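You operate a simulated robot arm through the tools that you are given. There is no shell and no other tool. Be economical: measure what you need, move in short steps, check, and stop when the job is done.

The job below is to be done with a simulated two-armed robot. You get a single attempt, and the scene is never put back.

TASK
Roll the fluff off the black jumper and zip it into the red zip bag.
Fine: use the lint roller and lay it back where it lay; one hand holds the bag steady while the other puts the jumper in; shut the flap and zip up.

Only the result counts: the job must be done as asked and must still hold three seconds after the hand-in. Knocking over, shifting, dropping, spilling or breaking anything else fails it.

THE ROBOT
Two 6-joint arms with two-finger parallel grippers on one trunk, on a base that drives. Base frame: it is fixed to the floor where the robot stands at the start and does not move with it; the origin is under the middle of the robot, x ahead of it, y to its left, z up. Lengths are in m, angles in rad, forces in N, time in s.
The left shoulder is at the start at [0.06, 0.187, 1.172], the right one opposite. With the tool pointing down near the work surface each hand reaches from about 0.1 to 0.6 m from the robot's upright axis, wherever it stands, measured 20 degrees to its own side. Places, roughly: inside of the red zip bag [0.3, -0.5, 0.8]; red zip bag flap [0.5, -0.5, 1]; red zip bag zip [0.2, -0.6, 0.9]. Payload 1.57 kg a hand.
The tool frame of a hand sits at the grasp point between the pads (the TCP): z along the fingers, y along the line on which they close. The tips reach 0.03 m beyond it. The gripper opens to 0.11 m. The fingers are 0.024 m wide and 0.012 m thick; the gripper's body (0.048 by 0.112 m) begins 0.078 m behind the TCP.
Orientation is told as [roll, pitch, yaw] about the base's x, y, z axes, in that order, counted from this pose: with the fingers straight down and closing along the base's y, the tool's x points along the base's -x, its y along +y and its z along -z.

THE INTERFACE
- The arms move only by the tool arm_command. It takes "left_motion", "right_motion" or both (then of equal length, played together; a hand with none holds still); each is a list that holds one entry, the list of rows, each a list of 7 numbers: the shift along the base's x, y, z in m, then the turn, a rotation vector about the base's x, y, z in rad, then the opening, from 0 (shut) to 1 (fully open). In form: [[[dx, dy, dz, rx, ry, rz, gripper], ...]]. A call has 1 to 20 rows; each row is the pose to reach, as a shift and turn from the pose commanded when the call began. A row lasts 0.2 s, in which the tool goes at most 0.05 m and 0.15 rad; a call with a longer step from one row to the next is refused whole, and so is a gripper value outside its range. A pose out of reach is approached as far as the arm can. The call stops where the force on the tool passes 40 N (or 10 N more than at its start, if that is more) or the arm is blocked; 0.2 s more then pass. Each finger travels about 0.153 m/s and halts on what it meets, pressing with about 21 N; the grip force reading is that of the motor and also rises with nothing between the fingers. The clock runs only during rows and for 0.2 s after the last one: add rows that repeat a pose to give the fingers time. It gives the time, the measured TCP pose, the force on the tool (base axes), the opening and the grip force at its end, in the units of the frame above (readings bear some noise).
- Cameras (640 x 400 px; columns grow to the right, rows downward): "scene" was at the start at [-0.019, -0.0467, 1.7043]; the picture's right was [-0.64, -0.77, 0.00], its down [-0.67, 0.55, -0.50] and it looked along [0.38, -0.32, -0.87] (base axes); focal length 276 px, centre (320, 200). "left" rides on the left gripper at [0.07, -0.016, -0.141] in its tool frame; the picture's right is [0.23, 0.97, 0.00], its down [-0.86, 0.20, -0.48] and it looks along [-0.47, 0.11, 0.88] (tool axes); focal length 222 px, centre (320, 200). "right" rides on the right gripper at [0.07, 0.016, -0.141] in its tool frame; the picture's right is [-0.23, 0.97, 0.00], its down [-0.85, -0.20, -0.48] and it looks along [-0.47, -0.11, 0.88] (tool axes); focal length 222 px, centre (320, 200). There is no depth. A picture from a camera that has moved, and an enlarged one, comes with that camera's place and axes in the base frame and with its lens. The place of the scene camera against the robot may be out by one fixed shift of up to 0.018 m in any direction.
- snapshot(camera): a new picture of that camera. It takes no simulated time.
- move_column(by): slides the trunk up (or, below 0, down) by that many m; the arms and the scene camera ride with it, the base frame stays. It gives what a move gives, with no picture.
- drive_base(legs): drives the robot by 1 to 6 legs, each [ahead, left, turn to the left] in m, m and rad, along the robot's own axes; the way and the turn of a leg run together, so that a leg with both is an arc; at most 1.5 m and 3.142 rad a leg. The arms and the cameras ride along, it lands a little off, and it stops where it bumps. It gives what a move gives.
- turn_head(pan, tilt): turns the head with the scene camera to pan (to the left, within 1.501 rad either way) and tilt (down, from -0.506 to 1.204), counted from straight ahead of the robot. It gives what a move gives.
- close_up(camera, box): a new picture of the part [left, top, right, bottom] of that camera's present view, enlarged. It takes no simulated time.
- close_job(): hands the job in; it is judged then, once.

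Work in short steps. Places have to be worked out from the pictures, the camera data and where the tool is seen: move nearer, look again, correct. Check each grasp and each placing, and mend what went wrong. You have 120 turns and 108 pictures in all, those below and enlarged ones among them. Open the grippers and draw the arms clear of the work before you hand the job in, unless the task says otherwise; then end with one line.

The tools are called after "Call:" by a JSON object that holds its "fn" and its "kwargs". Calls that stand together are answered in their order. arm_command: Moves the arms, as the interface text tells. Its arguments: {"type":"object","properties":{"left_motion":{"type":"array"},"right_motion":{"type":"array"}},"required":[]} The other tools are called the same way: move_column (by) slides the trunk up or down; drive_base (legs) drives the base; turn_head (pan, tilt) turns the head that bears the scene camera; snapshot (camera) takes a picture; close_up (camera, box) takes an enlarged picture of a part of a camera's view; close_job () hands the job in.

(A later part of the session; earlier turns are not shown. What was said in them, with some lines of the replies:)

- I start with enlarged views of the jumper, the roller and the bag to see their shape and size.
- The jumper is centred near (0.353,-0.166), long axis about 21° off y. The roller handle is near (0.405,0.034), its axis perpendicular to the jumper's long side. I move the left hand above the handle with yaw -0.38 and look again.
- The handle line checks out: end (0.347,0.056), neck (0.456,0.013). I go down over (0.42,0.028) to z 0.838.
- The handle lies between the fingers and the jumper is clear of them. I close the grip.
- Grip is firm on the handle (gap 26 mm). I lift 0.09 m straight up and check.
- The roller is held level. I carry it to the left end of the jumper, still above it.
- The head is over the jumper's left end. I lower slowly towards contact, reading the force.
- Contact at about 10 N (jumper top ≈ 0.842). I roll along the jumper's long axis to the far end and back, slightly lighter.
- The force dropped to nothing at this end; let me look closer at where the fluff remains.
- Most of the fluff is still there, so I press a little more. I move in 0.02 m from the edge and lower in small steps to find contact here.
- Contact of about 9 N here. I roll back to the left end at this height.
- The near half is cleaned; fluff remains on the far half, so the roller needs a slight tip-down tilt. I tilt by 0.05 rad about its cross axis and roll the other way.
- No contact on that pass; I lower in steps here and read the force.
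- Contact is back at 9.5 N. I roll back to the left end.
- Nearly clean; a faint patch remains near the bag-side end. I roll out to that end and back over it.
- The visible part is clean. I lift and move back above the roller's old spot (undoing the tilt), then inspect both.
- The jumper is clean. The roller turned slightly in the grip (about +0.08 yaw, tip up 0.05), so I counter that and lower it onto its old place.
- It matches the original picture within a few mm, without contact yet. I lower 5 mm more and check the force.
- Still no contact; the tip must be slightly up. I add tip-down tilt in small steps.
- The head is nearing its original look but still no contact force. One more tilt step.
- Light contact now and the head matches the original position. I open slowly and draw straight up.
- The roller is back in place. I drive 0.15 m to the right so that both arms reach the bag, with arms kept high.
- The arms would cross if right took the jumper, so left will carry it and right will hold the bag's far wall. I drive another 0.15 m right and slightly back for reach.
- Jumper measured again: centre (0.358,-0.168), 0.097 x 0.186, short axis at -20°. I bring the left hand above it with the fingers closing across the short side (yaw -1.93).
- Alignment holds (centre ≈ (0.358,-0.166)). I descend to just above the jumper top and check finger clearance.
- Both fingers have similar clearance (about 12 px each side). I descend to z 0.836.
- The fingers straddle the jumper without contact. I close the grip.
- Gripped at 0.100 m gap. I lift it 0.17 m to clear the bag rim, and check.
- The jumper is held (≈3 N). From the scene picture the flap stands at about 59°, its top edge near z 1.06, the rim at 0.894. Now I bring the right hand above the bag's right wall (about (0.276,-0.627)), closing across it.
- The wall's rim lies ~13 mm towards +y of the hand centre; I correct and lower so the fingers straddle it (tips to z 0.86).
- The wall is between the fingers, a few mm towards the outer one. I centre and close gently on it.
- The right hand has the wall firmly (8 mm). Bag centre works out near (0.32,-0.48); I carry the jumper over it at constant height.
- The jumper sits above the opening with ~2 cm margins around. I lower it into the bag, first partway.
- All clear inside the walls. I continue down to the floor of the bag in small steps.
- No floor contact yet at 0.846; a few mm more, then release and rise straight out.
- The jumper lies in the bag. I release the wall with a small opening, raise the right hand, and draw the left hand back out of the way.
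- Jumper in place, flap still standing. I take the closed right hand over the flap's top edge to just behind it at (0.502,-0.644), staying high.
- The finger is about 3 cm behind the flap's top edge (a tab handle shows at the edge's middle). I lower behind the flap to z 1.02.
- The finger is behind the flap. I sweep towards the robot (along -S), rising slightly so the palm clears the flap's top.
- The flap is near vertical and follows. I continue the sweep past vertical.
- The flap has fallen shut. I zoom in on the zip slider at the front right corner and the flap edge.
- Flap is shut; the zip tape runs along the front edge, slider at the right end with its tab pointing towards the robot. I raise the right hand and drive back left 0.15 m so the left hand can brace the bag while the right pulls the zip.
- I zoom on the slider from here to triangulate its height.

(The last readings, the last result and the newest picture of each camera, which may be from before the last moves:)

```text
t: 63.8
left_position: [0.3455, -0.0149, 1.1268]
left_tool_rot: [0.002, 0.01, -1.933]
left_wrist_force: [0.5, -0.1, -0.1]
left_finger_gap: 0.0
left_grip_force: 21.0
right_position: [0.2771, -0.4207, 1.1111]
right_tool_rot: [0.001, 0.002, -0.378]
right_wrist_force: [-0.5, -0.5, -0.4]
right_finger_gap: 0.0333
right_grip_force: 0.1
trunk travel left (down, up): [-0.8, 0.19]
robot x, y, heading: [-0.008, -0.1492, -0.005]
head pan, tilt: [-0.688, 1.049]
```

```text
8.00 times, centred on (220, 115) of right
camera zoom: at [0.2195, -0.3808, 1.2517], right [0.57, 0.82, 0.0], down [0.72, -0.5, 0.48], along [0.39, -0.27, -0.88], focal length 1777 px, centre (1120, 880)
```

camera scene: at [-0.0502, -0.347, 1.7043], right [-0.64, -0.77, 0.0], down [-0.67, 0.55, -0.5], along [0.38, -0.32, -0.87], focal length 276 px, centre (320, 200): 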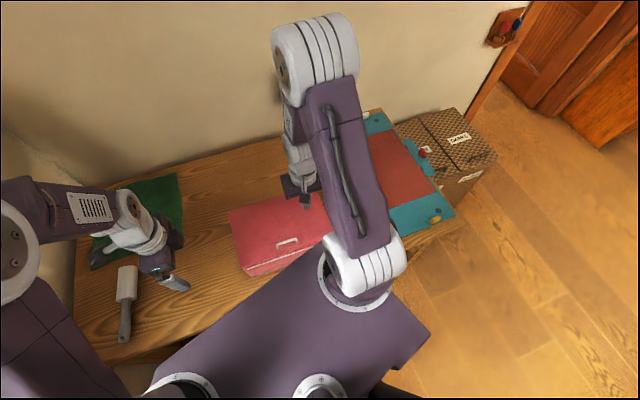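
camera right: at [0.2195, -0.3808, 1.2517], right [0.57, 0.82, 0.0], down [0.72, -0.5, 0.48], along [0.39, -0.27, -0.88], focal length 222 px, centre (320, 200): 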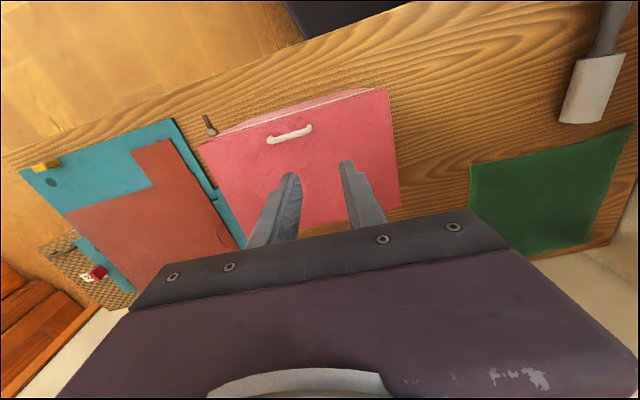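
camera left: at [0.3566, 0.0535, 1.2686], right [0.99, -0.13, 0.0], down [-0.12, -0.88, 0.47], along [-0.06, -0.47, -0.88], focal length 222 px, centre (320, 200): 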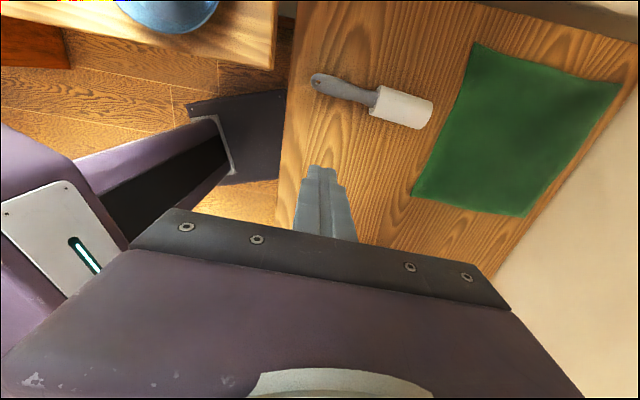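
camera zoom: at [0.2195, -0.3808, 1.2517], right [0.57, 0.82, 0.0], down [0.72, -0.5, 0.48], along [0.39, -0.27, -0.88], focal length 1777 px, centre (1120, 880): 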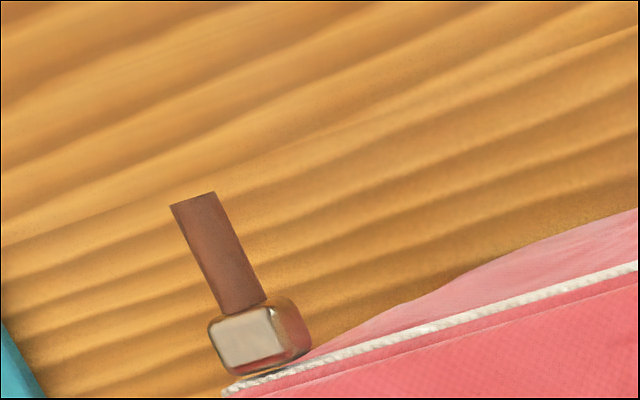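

Slider body is at (0.182,-0.562,0.89), its tab level, ending at (0.157,-0.553). I move the left hand next to the bag's left wall as a brace, and the right hand above the tab.

Call:
{"fn": "arm_command", "kwargs": {"left_motion": [[[0.01, -0.04, 0, 0, 0, 0, 0], [0.02, -0.08, 0, 0, 0, 0, 0], [0.03, -0.12, 0, 0, 0, 0, 0], [0.04, -0.16, 0, 0, 0, 0, 0], [0.05, -0.2, 0, 0, 0, 0, 0], [0.06, -0.24, 0, 0, 0, 0, 0], [0.0685, -0.273, -0.02, 0, 0, 0, 0], [0.0685, -0.273, -0.06, 0, 0, 0, 0], [0.0685, -0.273, -0.1, 0, 0, 0, 0], [0.0685, -0.273, -0.1, 0, 0, 0, 0]]], "right_motion": [[[-0.02, -0.025, -0.01, 0, 0, 0, 0.35], [-0.04, -0.05, -0.02, 0, 0, 0, 0.35], [-0.06, -0.075, -0.03, 0, 0, 0, 0.35], [-0.08, -0.1, -0.05, 0, 0, 0, 0.35], [-0.1, -0.12, -0.08, 0, 0, 0, 0.35], [-0.117, -0.134, -0.11, 0, 0, 0, 0.35], [-0.117, -0.134, -0.13, 0, 0, 0, 0.35], [-0.117, -0.134, -0.15, 0, 0, 0, 0.35], [-0.117, -0.134, -0.15, 0, 0, 0, 0.35], [-0.117, -0.134, -0.15, 0, 0, 0, 0.35]]]}}

Call:
{"fn": "snapshot", "kwargs": {"camera": "right"}}

Call:
{"fn": "snapshot", "kwargs": {"camera": "left"}}

Call:
{"fn": "snapshot", "kwargs": {"camera": "scene"}}

```text
t: 66.0
left_position: [0.4163, -0.2874, 1.025]
left_tool_rot: [0.001, 0.01, -1.932]
left_wrist_force: [-0.4, -0.8, 0.2]
left_finger_gap: 0.0
left_grip_force: 20.8
right_position: [0.1609, -0.5514, 0.9617]
right_tool_rot: [0.0, 0.001, -0.379]
right_wrist_force: [0.5, 0.8, 0.7]
right_finger_gap: 0.0386
right_grip_force: 0.1
trunk travel left (down, up): [-0.8, 0.19]
robot x, y, heading: [-0.0099, -0.1506, 0.0]
head pan, tilt: [-0.688, 1.049]
```

```text
39 pictures are left
camera right: at [0.1029, -0.5122, 1.1028], right [0.57, 0.82, 0.0], down [0.72, -0.5, 0.48], along [0.39, -0.27, -0.88], focal length 222 px, centre (320, 200)
```

right: 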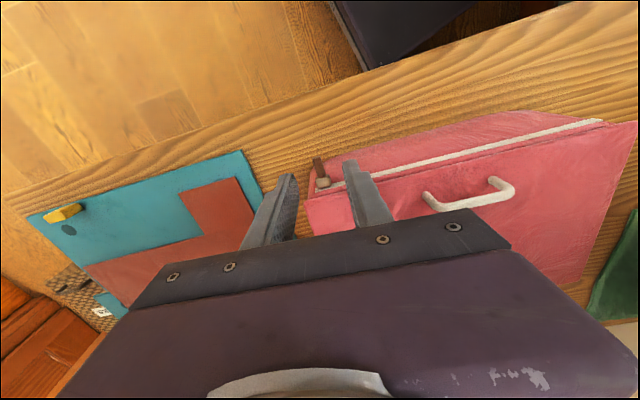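

```text
38 pictures are left
camera left: at [0.426, -0.2174, 1.1662], right [0.99, -0.13, 0.0], down [-0.12, -0.87, 0.47], along [-0.06, -0.47, -0.88], focal length 222 px, centre (320, 200)
```

left: 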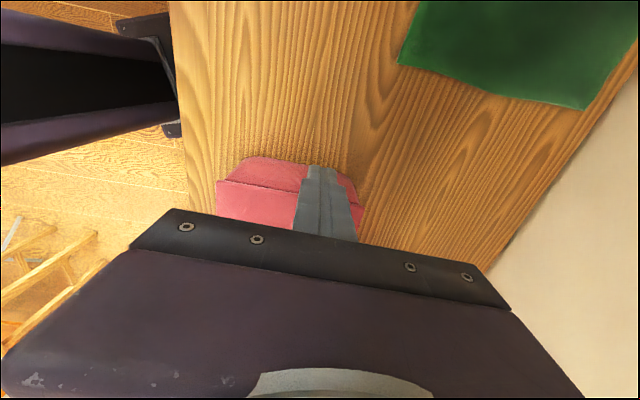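

```text
37 pictures are left
camera scene: at [-0.0295, -0.196, 1.7043], right [-0.64, -0.77, 0.0], down [-0.67, 0.55, -0.5], along [0.38, -0.32, -0.87], focal length 276 px, centre (320, 200)
```

scene: 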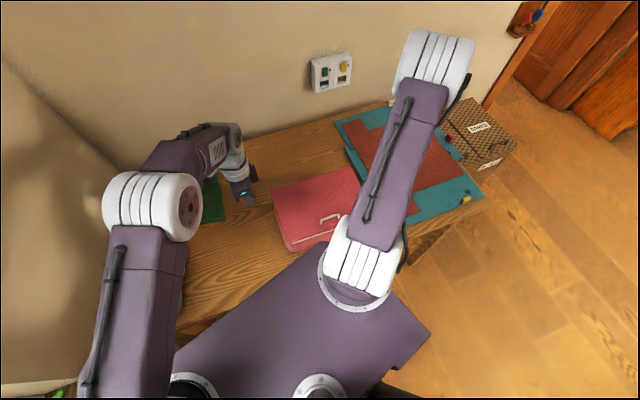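

The tab is between the right fingers. I lower the right hand onto it, and lower the left beside the wall.

Call:
{"fn": "arm_command", "kwargs": {"right_motion": [[[0.003, -0.001, -0.025, 0, 0, 0, 0.35], [0.004, -0.0015, -0.05, 0, 0, 0, 0.35], [0.004, -0.0015, -0.065, 0, 0, 0, 0.35], [0.004, -0.0015, -0.076, 0, 0, 0, 0.35], [0.004, -0.0015, -0.076, 0, 0, 0, 0.35]]], "left_motion": [[[0, 0, -0.03, 0, 0, 0, 0], [0, 0, -0.07, 0, 0, 0, 0], [0, 0, -0.11, 0, 0, 0, 0], [0, 0, -0.14, 0, 0, 0, 0], [0, 0, -0.14, 0, 0, 0, 0]]]}}

Call:
{"fn": "close_up", "kwargs": {"camera": "right", "box": [220, 100, 420, 240]}}

Call:
{"fn": "snapshot", "kwargs": {"camera": "left"}}

```text
t: 67.2
left_position: [0.4153, -0.2853, 0.885]
left_tool_rot: [0.001, 0.007, -1.932]
left_wrist_force: [-0.3, 0.3, 0.2]
left_finger_gap: 0.0
left_grip_force: 21.3
right_position: [0.1637, -0.5534, 0.8848]
right_tool_rot: [0.0, 0.0, -0.379]
right_wrist_force: [-0.3, 0.2, 0.3]
right_finger_gap: 0.0384
right_grip_force: 0.1
trunk travel left (down, up): [-0.8, 0.19]
robot x, y, heading: [-0.0077, -0.1478, -0.004]
head pan, tilt: [-0.688, 1.049]
```

```text
2.86 times, centred on (320, 170) of right
camera zoom: at [0.106, -0.5133, 1.025], right [0.57, 0.82, 0.0], down [0.72, -0.5, 0.48], along [0.39, -0.27, -0.88], focal length 635 px, centre (320, 286)
```

zoom: 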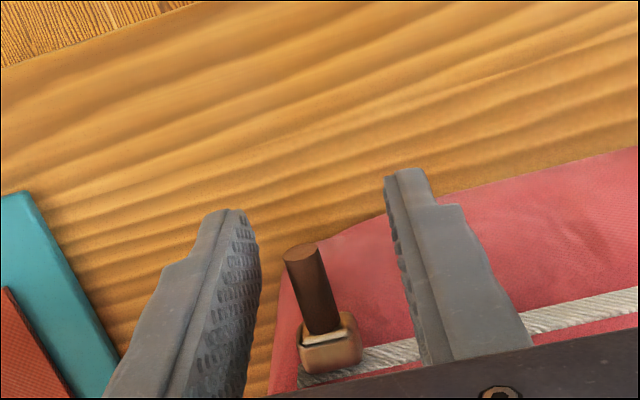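

```text
35 pictures are left
camera left: at [0.4251, -0.2164, 1.0269], right [0.99, -0.13, 0.0], down [-0.12, -0.87, 0.47], along [-0.06, -0.47, -0.88], focal length 222 px, centre (320, 200)
```

left: 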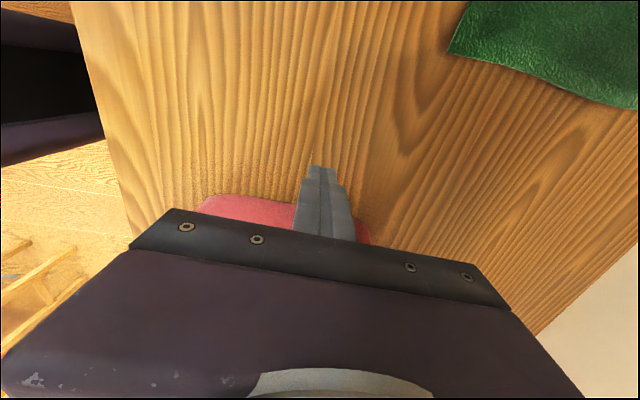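

The tab (end at (0.157,-0.554,0.888)) is centred between the pads. I close the right grip on it and slide the left hand up towards the wall.

Call:
{"fn": "arm_command", "kwargs": {"right_motion": [[[0, 0, 0, 0, 0, 0, 0.25], [0, 0, 0, 0, 0, 0, 0.15], [0, 0, 0, 0, 0, 0, 0.05], [0, 0, 0, 0, 0, 0, 0], [0, 0, 0, 0, 0, 0, 0], [0, 0, 0, 0, 0, 0, 0]]], "left_motion": [[[-0.0054, -0.014, 0, 0, 0, 0, 0], [-0.0108, -0.028, 0, 0, 0, 0, 0], [-0.0144, -0.0373, 0, 0, 0, 0, 0], [-0.0162, -0.042, 0, 0, 0, 0, 0], [-0.018, -0.0467, 0, 0, 0, 0, 0], [-0.018, -0.0467, 0, 0, 0, 0, 0]]]}}

Call:
{"fn": "close_up", "kwargs": {"camera": "right", "box": [220, 100, 420, 240]}}

Call:
{"fn": "snapshot", "kwargs": {"camera": "left"}}

```text
t: 68.5
left_position: [0.3973, -0.3326, 0.8851]
left_tool_rot: [0.001, 0.01, -1.933]
left_wrist_force: [-0.4, 0.7, 0.2]
left_finger_gap: 0.0
left_grip_force: 21.2
right_position: [0.1638, -0.5527, 0.8843]
right_tool_rot: [0.002, 0.002, -0.378]
right_wrist_force: [-1.0, 0.0, 0.6]
right_finger_gap: 0.0083
right_grip_force: 20.7
trunk travel left (down, up): [-0.8, 0.19]
robot x, y, heading: [-0.0068, -0.1479, 0.002]
head pan, tilt: [-0.688, 1.049]
```

```text
2.86 times, centred on (320, 170) of right
camera zoom: at [0.1062, -0.5134, 1.0251], right [0.57, 0.82, 0.0], down [0.72, -0.5, 0.48], along [0.39, -0.27, -0.88], focal length 635 px, centre (320, 286)
```

zoom: 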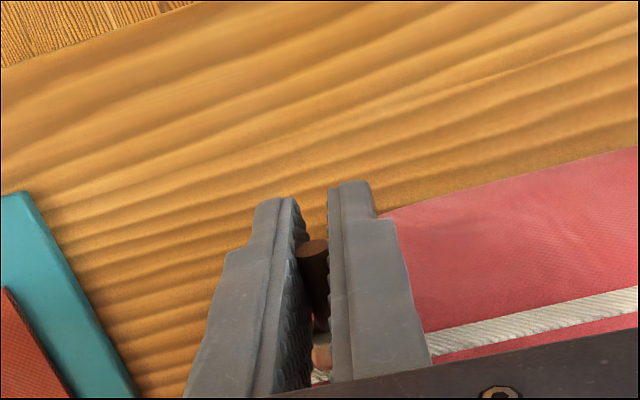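

```text
33 pictures are left
camera left: at [0.4068, -0.2639, 1.0271], right [0.99, -0.13, 0.0], down [-0.12, -0.87, 0.47], along [-0.06, -0.47, -0.88], focal length 222 px, centre (320, 200)
```

left: 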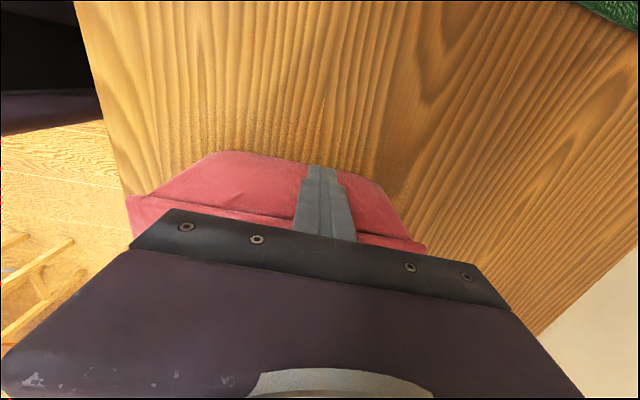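

The tab is gripped (8 mm). The left needs a little more to touch the wall; I inch it on.

Call:
{"fn": "arm_command", "kwargs": {"left_motion": [[[-0.0011, -0.0028, 0, 0, 0, 0, 0], [-0.0022, -0.0056, 0, 0, 0, 0, 0], [-0.0029, -0.0075, 0, 0, 0, 0, 0], [-0.0029, -0.0075, 0, 0, 0, 0, 0]]]}}

```text
t: 69.5
left_position: [0.3952, -0.3419, 0.8862]
left_tool_rot: [0.0, 0.009, -1.932]
left_wrist_force: [1.2, 2.7, 0.2]
left_finger_gap: 0.0
left_grip_force: 21.5
right_position: [0.1643, -0.5531, 0.8839]
right_tool_rot: [-0.003, 0.0, -0.378]
right_wrist_force: [0.2, -0.5, 0.8]
right_finger_gap: 0.0078
right_grip_force: 20.9
trunk travel left (down, up): [-0.8, 0.19]
robot x, y, heading: [-0.012, -0.1509, -0.003]
head pan, tilt: [-0.688, 1.049]
```

Left brace touches at ~3 N. I pull the zip 0.06 m along the front edge and check.

Call:
{"fn": "arm_command", "kwargs": {"right_motion": [[[0.0036, 0.0093, 0, 0, 0, 0, 0], [0.0072, 0.0187, 0, 0, 0, 0, 0], [0.0108, 0.028, 0, 0, 0, 0, 0], [0.0144, 0.0373, 0, 0, 0, 0, 0], [0.018, 0.0467, 0, 0, 0, 0, 0], [0.0216, 0.056, 0, 0, 0, 0, 0], [0.0216, 0.056, 0, 0, 0, 0, 0]]]}}

Call:
{"fn": "snapshot", "kwargs": {"camera": "right"}}

```text
t: 71.2
left_position: [0.3937, -0.3412, 0.8861]
left_tool_rot: [0.001, 0.008, -1.931]
left_wrist_force: [0.8, 0.8, -0.3]
left_finger_gap: 0.0002
left_grip_force: 21.6
right_position: [0.187, -0.4977, 0.8868]
right_tool_rot: [-0.003, 0.001, -0.378]
right_wrist_force: [-1.0, -0.2, -0.2]
right_finger_gap: 0.008
right_grip_force: 21.1
trunk travel left (down, up): [-0.8, 0.19]
robot x, y, heading: [-0.0074, -0.1519, 0.002]
head pan, tilt: [-0.688, 1.049]
```

```text
32 pictures are left
camera right: at [0.129, -0.4576, 1.0265], right [0.57, 0.82, 0.0], down [0.72, -0.5, 0.48], along [0.39, -0.27, -0.88], focal length 222 px, centre (320, 200)
```

right: 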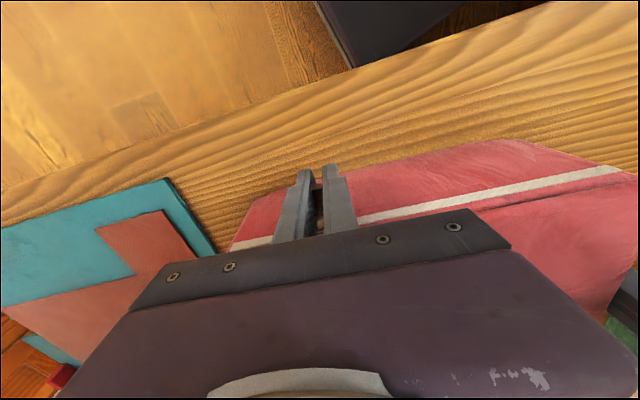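

The slider follows smoothly and the bag stays. I continue 0.14 m.

Call:
{"fn": "arm_command", "kwargs": {"right_motion": [[[0.0036, 0.0093, 0, 0, 0, 0, 0], [0.0072, 0.0187, 0, 0, 0, 0, 0], [0.0108, 0.028, 0, 0, 0, 0, 0], [0.0144, 0.0373, 0, 0, 0, 0, 0], [0.018, 0.0467, 0, 0, 0, 0, 0], [0.0216, 0.056, 0, 0, 0, 0, 0], [0.0252, 0.0653, 0, 0, 0, 0, 0], [0.0288, 0.0746, 0, 0, 0, 0, 0], [0.0324, 0.084, 0, 0, 0, 0, 0], [0.036, 0.0933, 0, 0, 0, 0, 0], [0.0396, 0.1026, 0, 0, 0, 0, 0], [0.0432, 0.112, 0, 0, 0, 0, 0], [0.0468, 0.1213, 0, 0, 0, 0, 0], [0.0504, 0.1306, 0, 0, 0, 0, 0], [0.0504, 0.1306, 0, 0, 0, 0, 0]]]}}

Call:
{"fn": "snapshot", "kwargs": {"camera": "right"}}

Call:
{"fn": "snapshot", "kwargs": {"camera": "scene"}}

```text
t: 74.3
left_position: [0.3944, -0.3412, 0.8862]
left_tool_rot: [0.0, 0.01, -1.931]
left_wrist_force: [0.2, 1.4, 0.4]
left_finger_gap: 0.0
left_grip_force: 21.2
right_position: [0.2376, -0.3672, 0.8862]
right_tool_rot: [-0.001, 0.0, -0.378]
right_wrist_force: [1.9, -1.5, -0.3]
right_finger_gap: 0.0076
right_grip_force: 21.2
trunk travel left (down, up): [-0.8, 0.19]
robot x, y, heading: [-0.0128, -0.1478, -0.002]
head pan, tilt: [-0.688, 1.049]
```

```text
31 pictures are left
camera right: at [0.179, -0.3275, 1.0264], right [0.57, 0.82, 0.0], down [0.72, -0.5, 0.48], along [0.39, -0.27, -0.88], focal length 222 px, centre (320, 200)
```

right: 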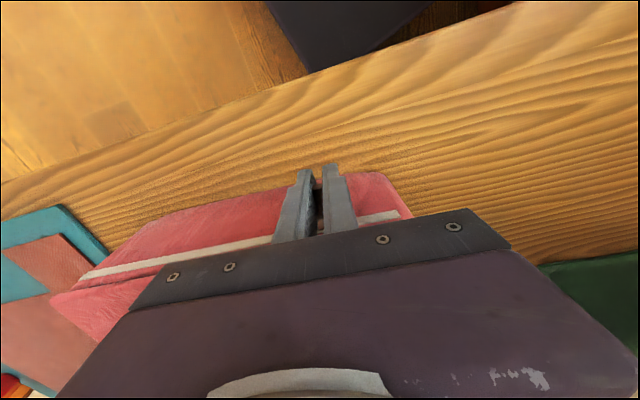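

```text
30 pictures are left
camera scene: at [-0.029, -0.1962, 1.7043], right [-0.64, -0.77, 0.0], down [-0.67, 0.55, -0.5], along [0.38, -0.32, -0.87], focal length 276 px, centre (320, 200)
```

scene: 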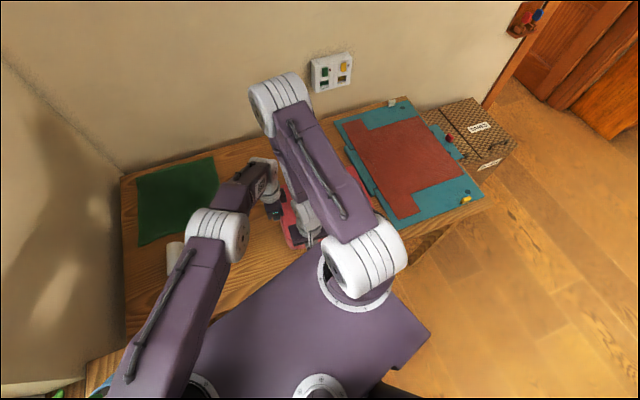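

About 5 cm of tape remain (end at L≈-0.205). I pull 0.048 m further and read the force.

Call:
{"fn": "arm_command", "kwargs": {"right_motion": [[[0.0036, 0.0093, 0, 0, 0, 0, 0], [0.0072, 0.0187, 0, 0, 0, 0, 0], [0.0108, 0.028, 0, 0, 0, 0, 0], [0.0137, 0.0355, 0, 0, 0, 0, 0], [0.0155, 0.04, 0, 0, 0, 0, 0], [0.0173, 0.0448, 0, 0, 0, 0, 0], [0.0173, 0.0448, 0, 0, 0, 0, 0]]]}}

Call:
{"fn": "snapshot", "kwargs": {"camera": "right"}}

```text
t: 76.0
left_position: [0.3949, -0.3398, 0.886]
left_tool_rot: [-0.001, 0.009, -1.932]
left_wrist_force: [3.7, 7.3, 0.7]
left_finger_gap: 0.0001
left_grip_force: 20.9
right_position: [0.255, -0.3235, 0.8856]
right_tool_rot: [0.0, 0.002, -0.381]
right_wrist_force: [-1.2, -7.0, 0.7]
right_finger_gap: 0.0079
right_grip_force: 20.3
trunk travel left (down, up): [-0.8, 0.19]
robot x, y, heading: [-0.0091, -0.1448, -0.001]
head pan, tilt: [-0.688, 1.049]
```

```text
29 pictures are left
camera right: at [0.1963, -0.2828, 1.0262], right [0.57, 0.82, 0.0], down [0.72, -0.5, 0.48], along [0.39, -0.27, -0.88], focal length 222 px, centre (320, 200)
```

right: 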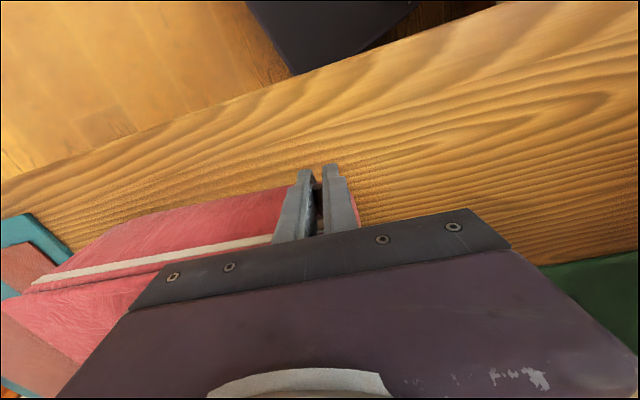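

Equal forces of 7–8 N on both hands show the slider is at its end stop. I press 2 mm more to be sure, ease back, then open.

Call:
{"fn": "arm_command", "kwargs": {"right_motion": [[[0.0009, 0.0023, 0, 0, 0, 0, 0], [0.0009, 0.0023, 0, 0, 0, 0, 0], [0, 0, 0, 0, 0, 0, 0], [-0.0004, -0.0009, 0, 0, 0, 0, 0.1], [-0.0004, -0.0009, 0, 0, 0, 0, 0.3], [-0.0004, -0.0009, 0, 0, 0, 0, 0.3]]]}}

Call:
{"fn": "close_up", "kwargs": {"camera": "right", "box": [220, 100, 420, 240]}}

```text
t: 77.3
left_position: [0.3935, -0.34, 0.8863]
left_tool_rot: [0.0, 0.008, -1.931]
left_wrist_force: [2.5, 2.9, -0.8]
left_finger_gap: 0.0004
left_grip_force: 21.6
right_position: [0.2544, -0.3228, 0.8863]
right_tool_rot: [-0.002, 0.002, -0.38]
right_wrist_force: [0.2, 0.8, -0.7]
right_finger_gap: 0.033
right_grip_force: 0.1
trunk travel left (down, up): [-0.8, 0.19]
robot x, y, heading: [-0.0118, -0.1511, -0.004]
head pan, tilt: [-0.688, 1.049]
```

```text
2.86 times, centred on (320, 170) of right
camera zoom: at [0.1955, -0.2826, 1.0262], right [0.57, 0.82, 0.0], down [0.72, -0.5, 0.48], along [0.39, -0.27, -0.88], focal length 635 px, centre (320, 286)
```

zoom: 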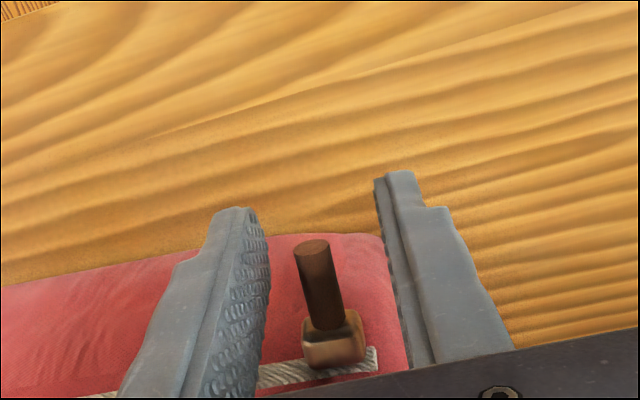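

The slider stands at the tape's left end. I draw the right hand straight up, and the left away from the wall and up.

Call:
{"fn": "arm_command", "kwargs": {"right_motion": [[[0, 0, 0.03, 0, 0, 0, 0.3], [0, 0, 0.07, 0, 0, 0, 0.3], [0, 0, 0.11, 0, 0, 0, 0.3], [0, 0, 0.15, 0, 0, 0, 0.5], [0, -0.02, 0.19, 0, 0, 0, 0.8], [0, -0.05, 0.22, 0, 0, 0, 1], [0, -0.09, 0.24, 0, 0, 0, 1], [0, -0.12, 0.25, 0, 0, 0, 1], [0, -0.12, 0.25, 0, 0, 0, 1]]], "left_motion": [[[0.005, 0.014, 0, 0, 0, 0, 0], [0.014, 0.037, 0, 0, 0, 0, 0], [0.018, 0.047, 0.03, 0, 0, 0, 0], [0.018, 0.047, 0.07, 0, 0, 0, 0], [0.018, 0.047, 0.11, 0, 0, 0, 0], [0.018, 0.06, 0.15, 0, 0, 0, 0.4], [0.018, 0.1, 0.17, 0, 0, 0, 0.8], [0.018, 0.14, 0.18, 0, 0, 0, 1], [0.018, 0.18, 0.18, 0, 0, 0, 1]]]}}

Call:
{"fn": "snapshot", "kwargs": {"camera": "right"}}

Call:
{"fn": "snapshot", "kwargs": {"camera": "scene"}}

Call:
{"fn": "snapshot", "kwargs": {"camera": "left"}}

```text
t: 79.3
left_position: [0.4128, -0.1612, 1.0665]
left_tool_rot: [0.0, 0.008, -1.932]
left_wrist_force: [-0.1, -0.3, 0.2]
left_finger_gap: 0.1101
left_grip_force: 0.0
right_position: [0.2536, -0.4424, 1.1388]
right_tool_rot: [-0.002, -0.001, -0.379]
right_wrist_force: [0.3, 0.4, 1.1]
right_finger_gap: 0.11
right_grip_force: 0.1
right hand out of reach, approached as far as the arm can: row 3, 4, 5
trunk travel left (down, up): [-0.8, 0.19]
robot x, y, heading: [-0.0077, -0.1452, -0.009]
head pan, tilt: [-0.688, 1.049]
```

```text
27 pictures are left
camera right: at [0.1956, -0.4016, 1.2785], right [0.57, 0.82, 0.0], down [0.72, -0.5, 0.48], along [0.39, -0.28, -0.88], focal length 222 px, centre (320, 200)
```

right: 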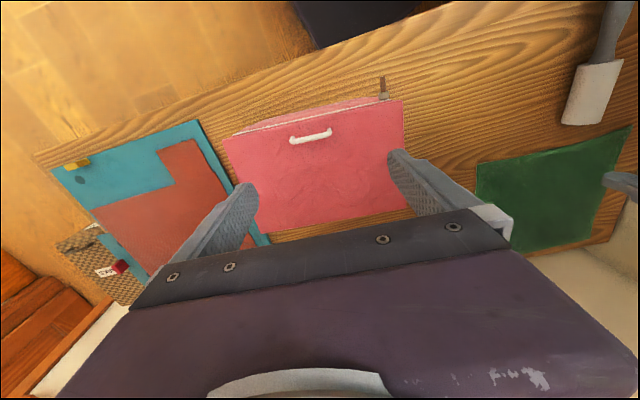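

```text
26 pictures are left
camera scene: at [-0.0296, -0.1938, 1.7043], right [-0.64, -0.77, 0.0], down [-0.67, 0.55, -0.5], along [0.38, -0.32, -0.87], focal length 276 px, centre (320, 200)
```

scene: 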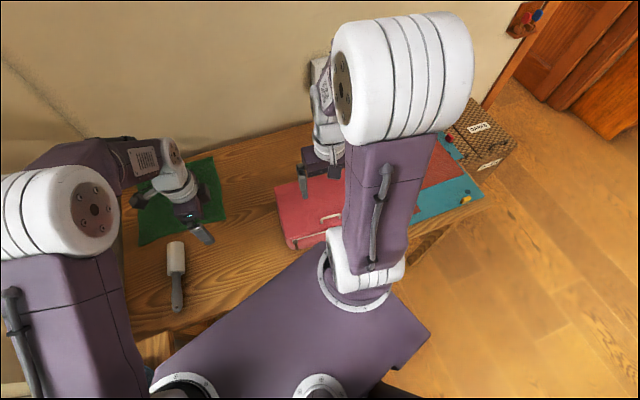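

```text
25 pictures are left
camera left: at [0.4222, -0.0915, 1.2084], right [0.99, -0.13, 0.0], down [-0.12, -0.87, 0.47], along [-0.06, -0.47, -0.88], focal length 222 px, centre (320, 200)
```

left: 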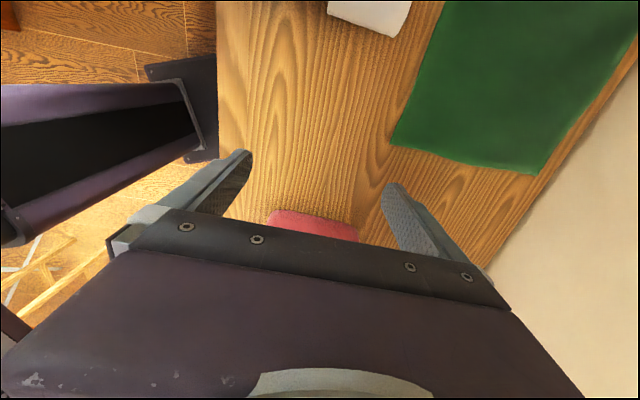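

Everything looks in order; one last zoom on the bag's front edge.

Call:
{"fn": "close_up", "kwargs": {"camera": "right", "box": [210, 60, 430, 240]}}

```text
2.22 times, centred on (320, 150) of right
camera zoom: at [0.1956, -0.4016, 1.2785], right [0.57, 0.82, 0.0], down [0.72, -0.5, 0.48], along [0.39, -0.28, -0.88], focal length 494 px, centre (320, 311)
```

zoom: 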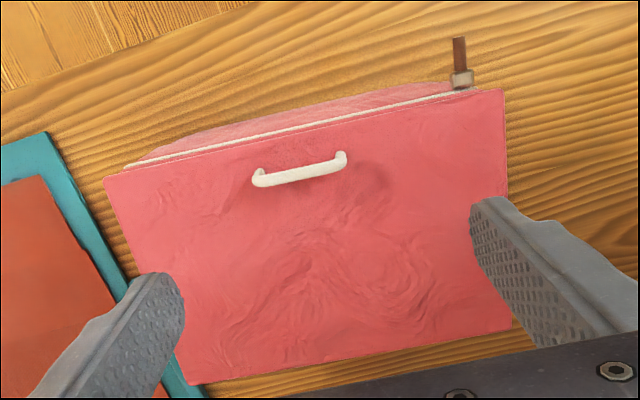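

The flap is shut, the slider is at the far end of the zip, both grippers are open and the arms are clear, so I hand in.

Call:
{"fn": "close_job", "kwargs": {}}

```text
The job is handed in.
```

I rolled the jumper clean and laid the roller back in its place. The jumper is in the red bag, with the flap shut and the zip pulled to its end stop.
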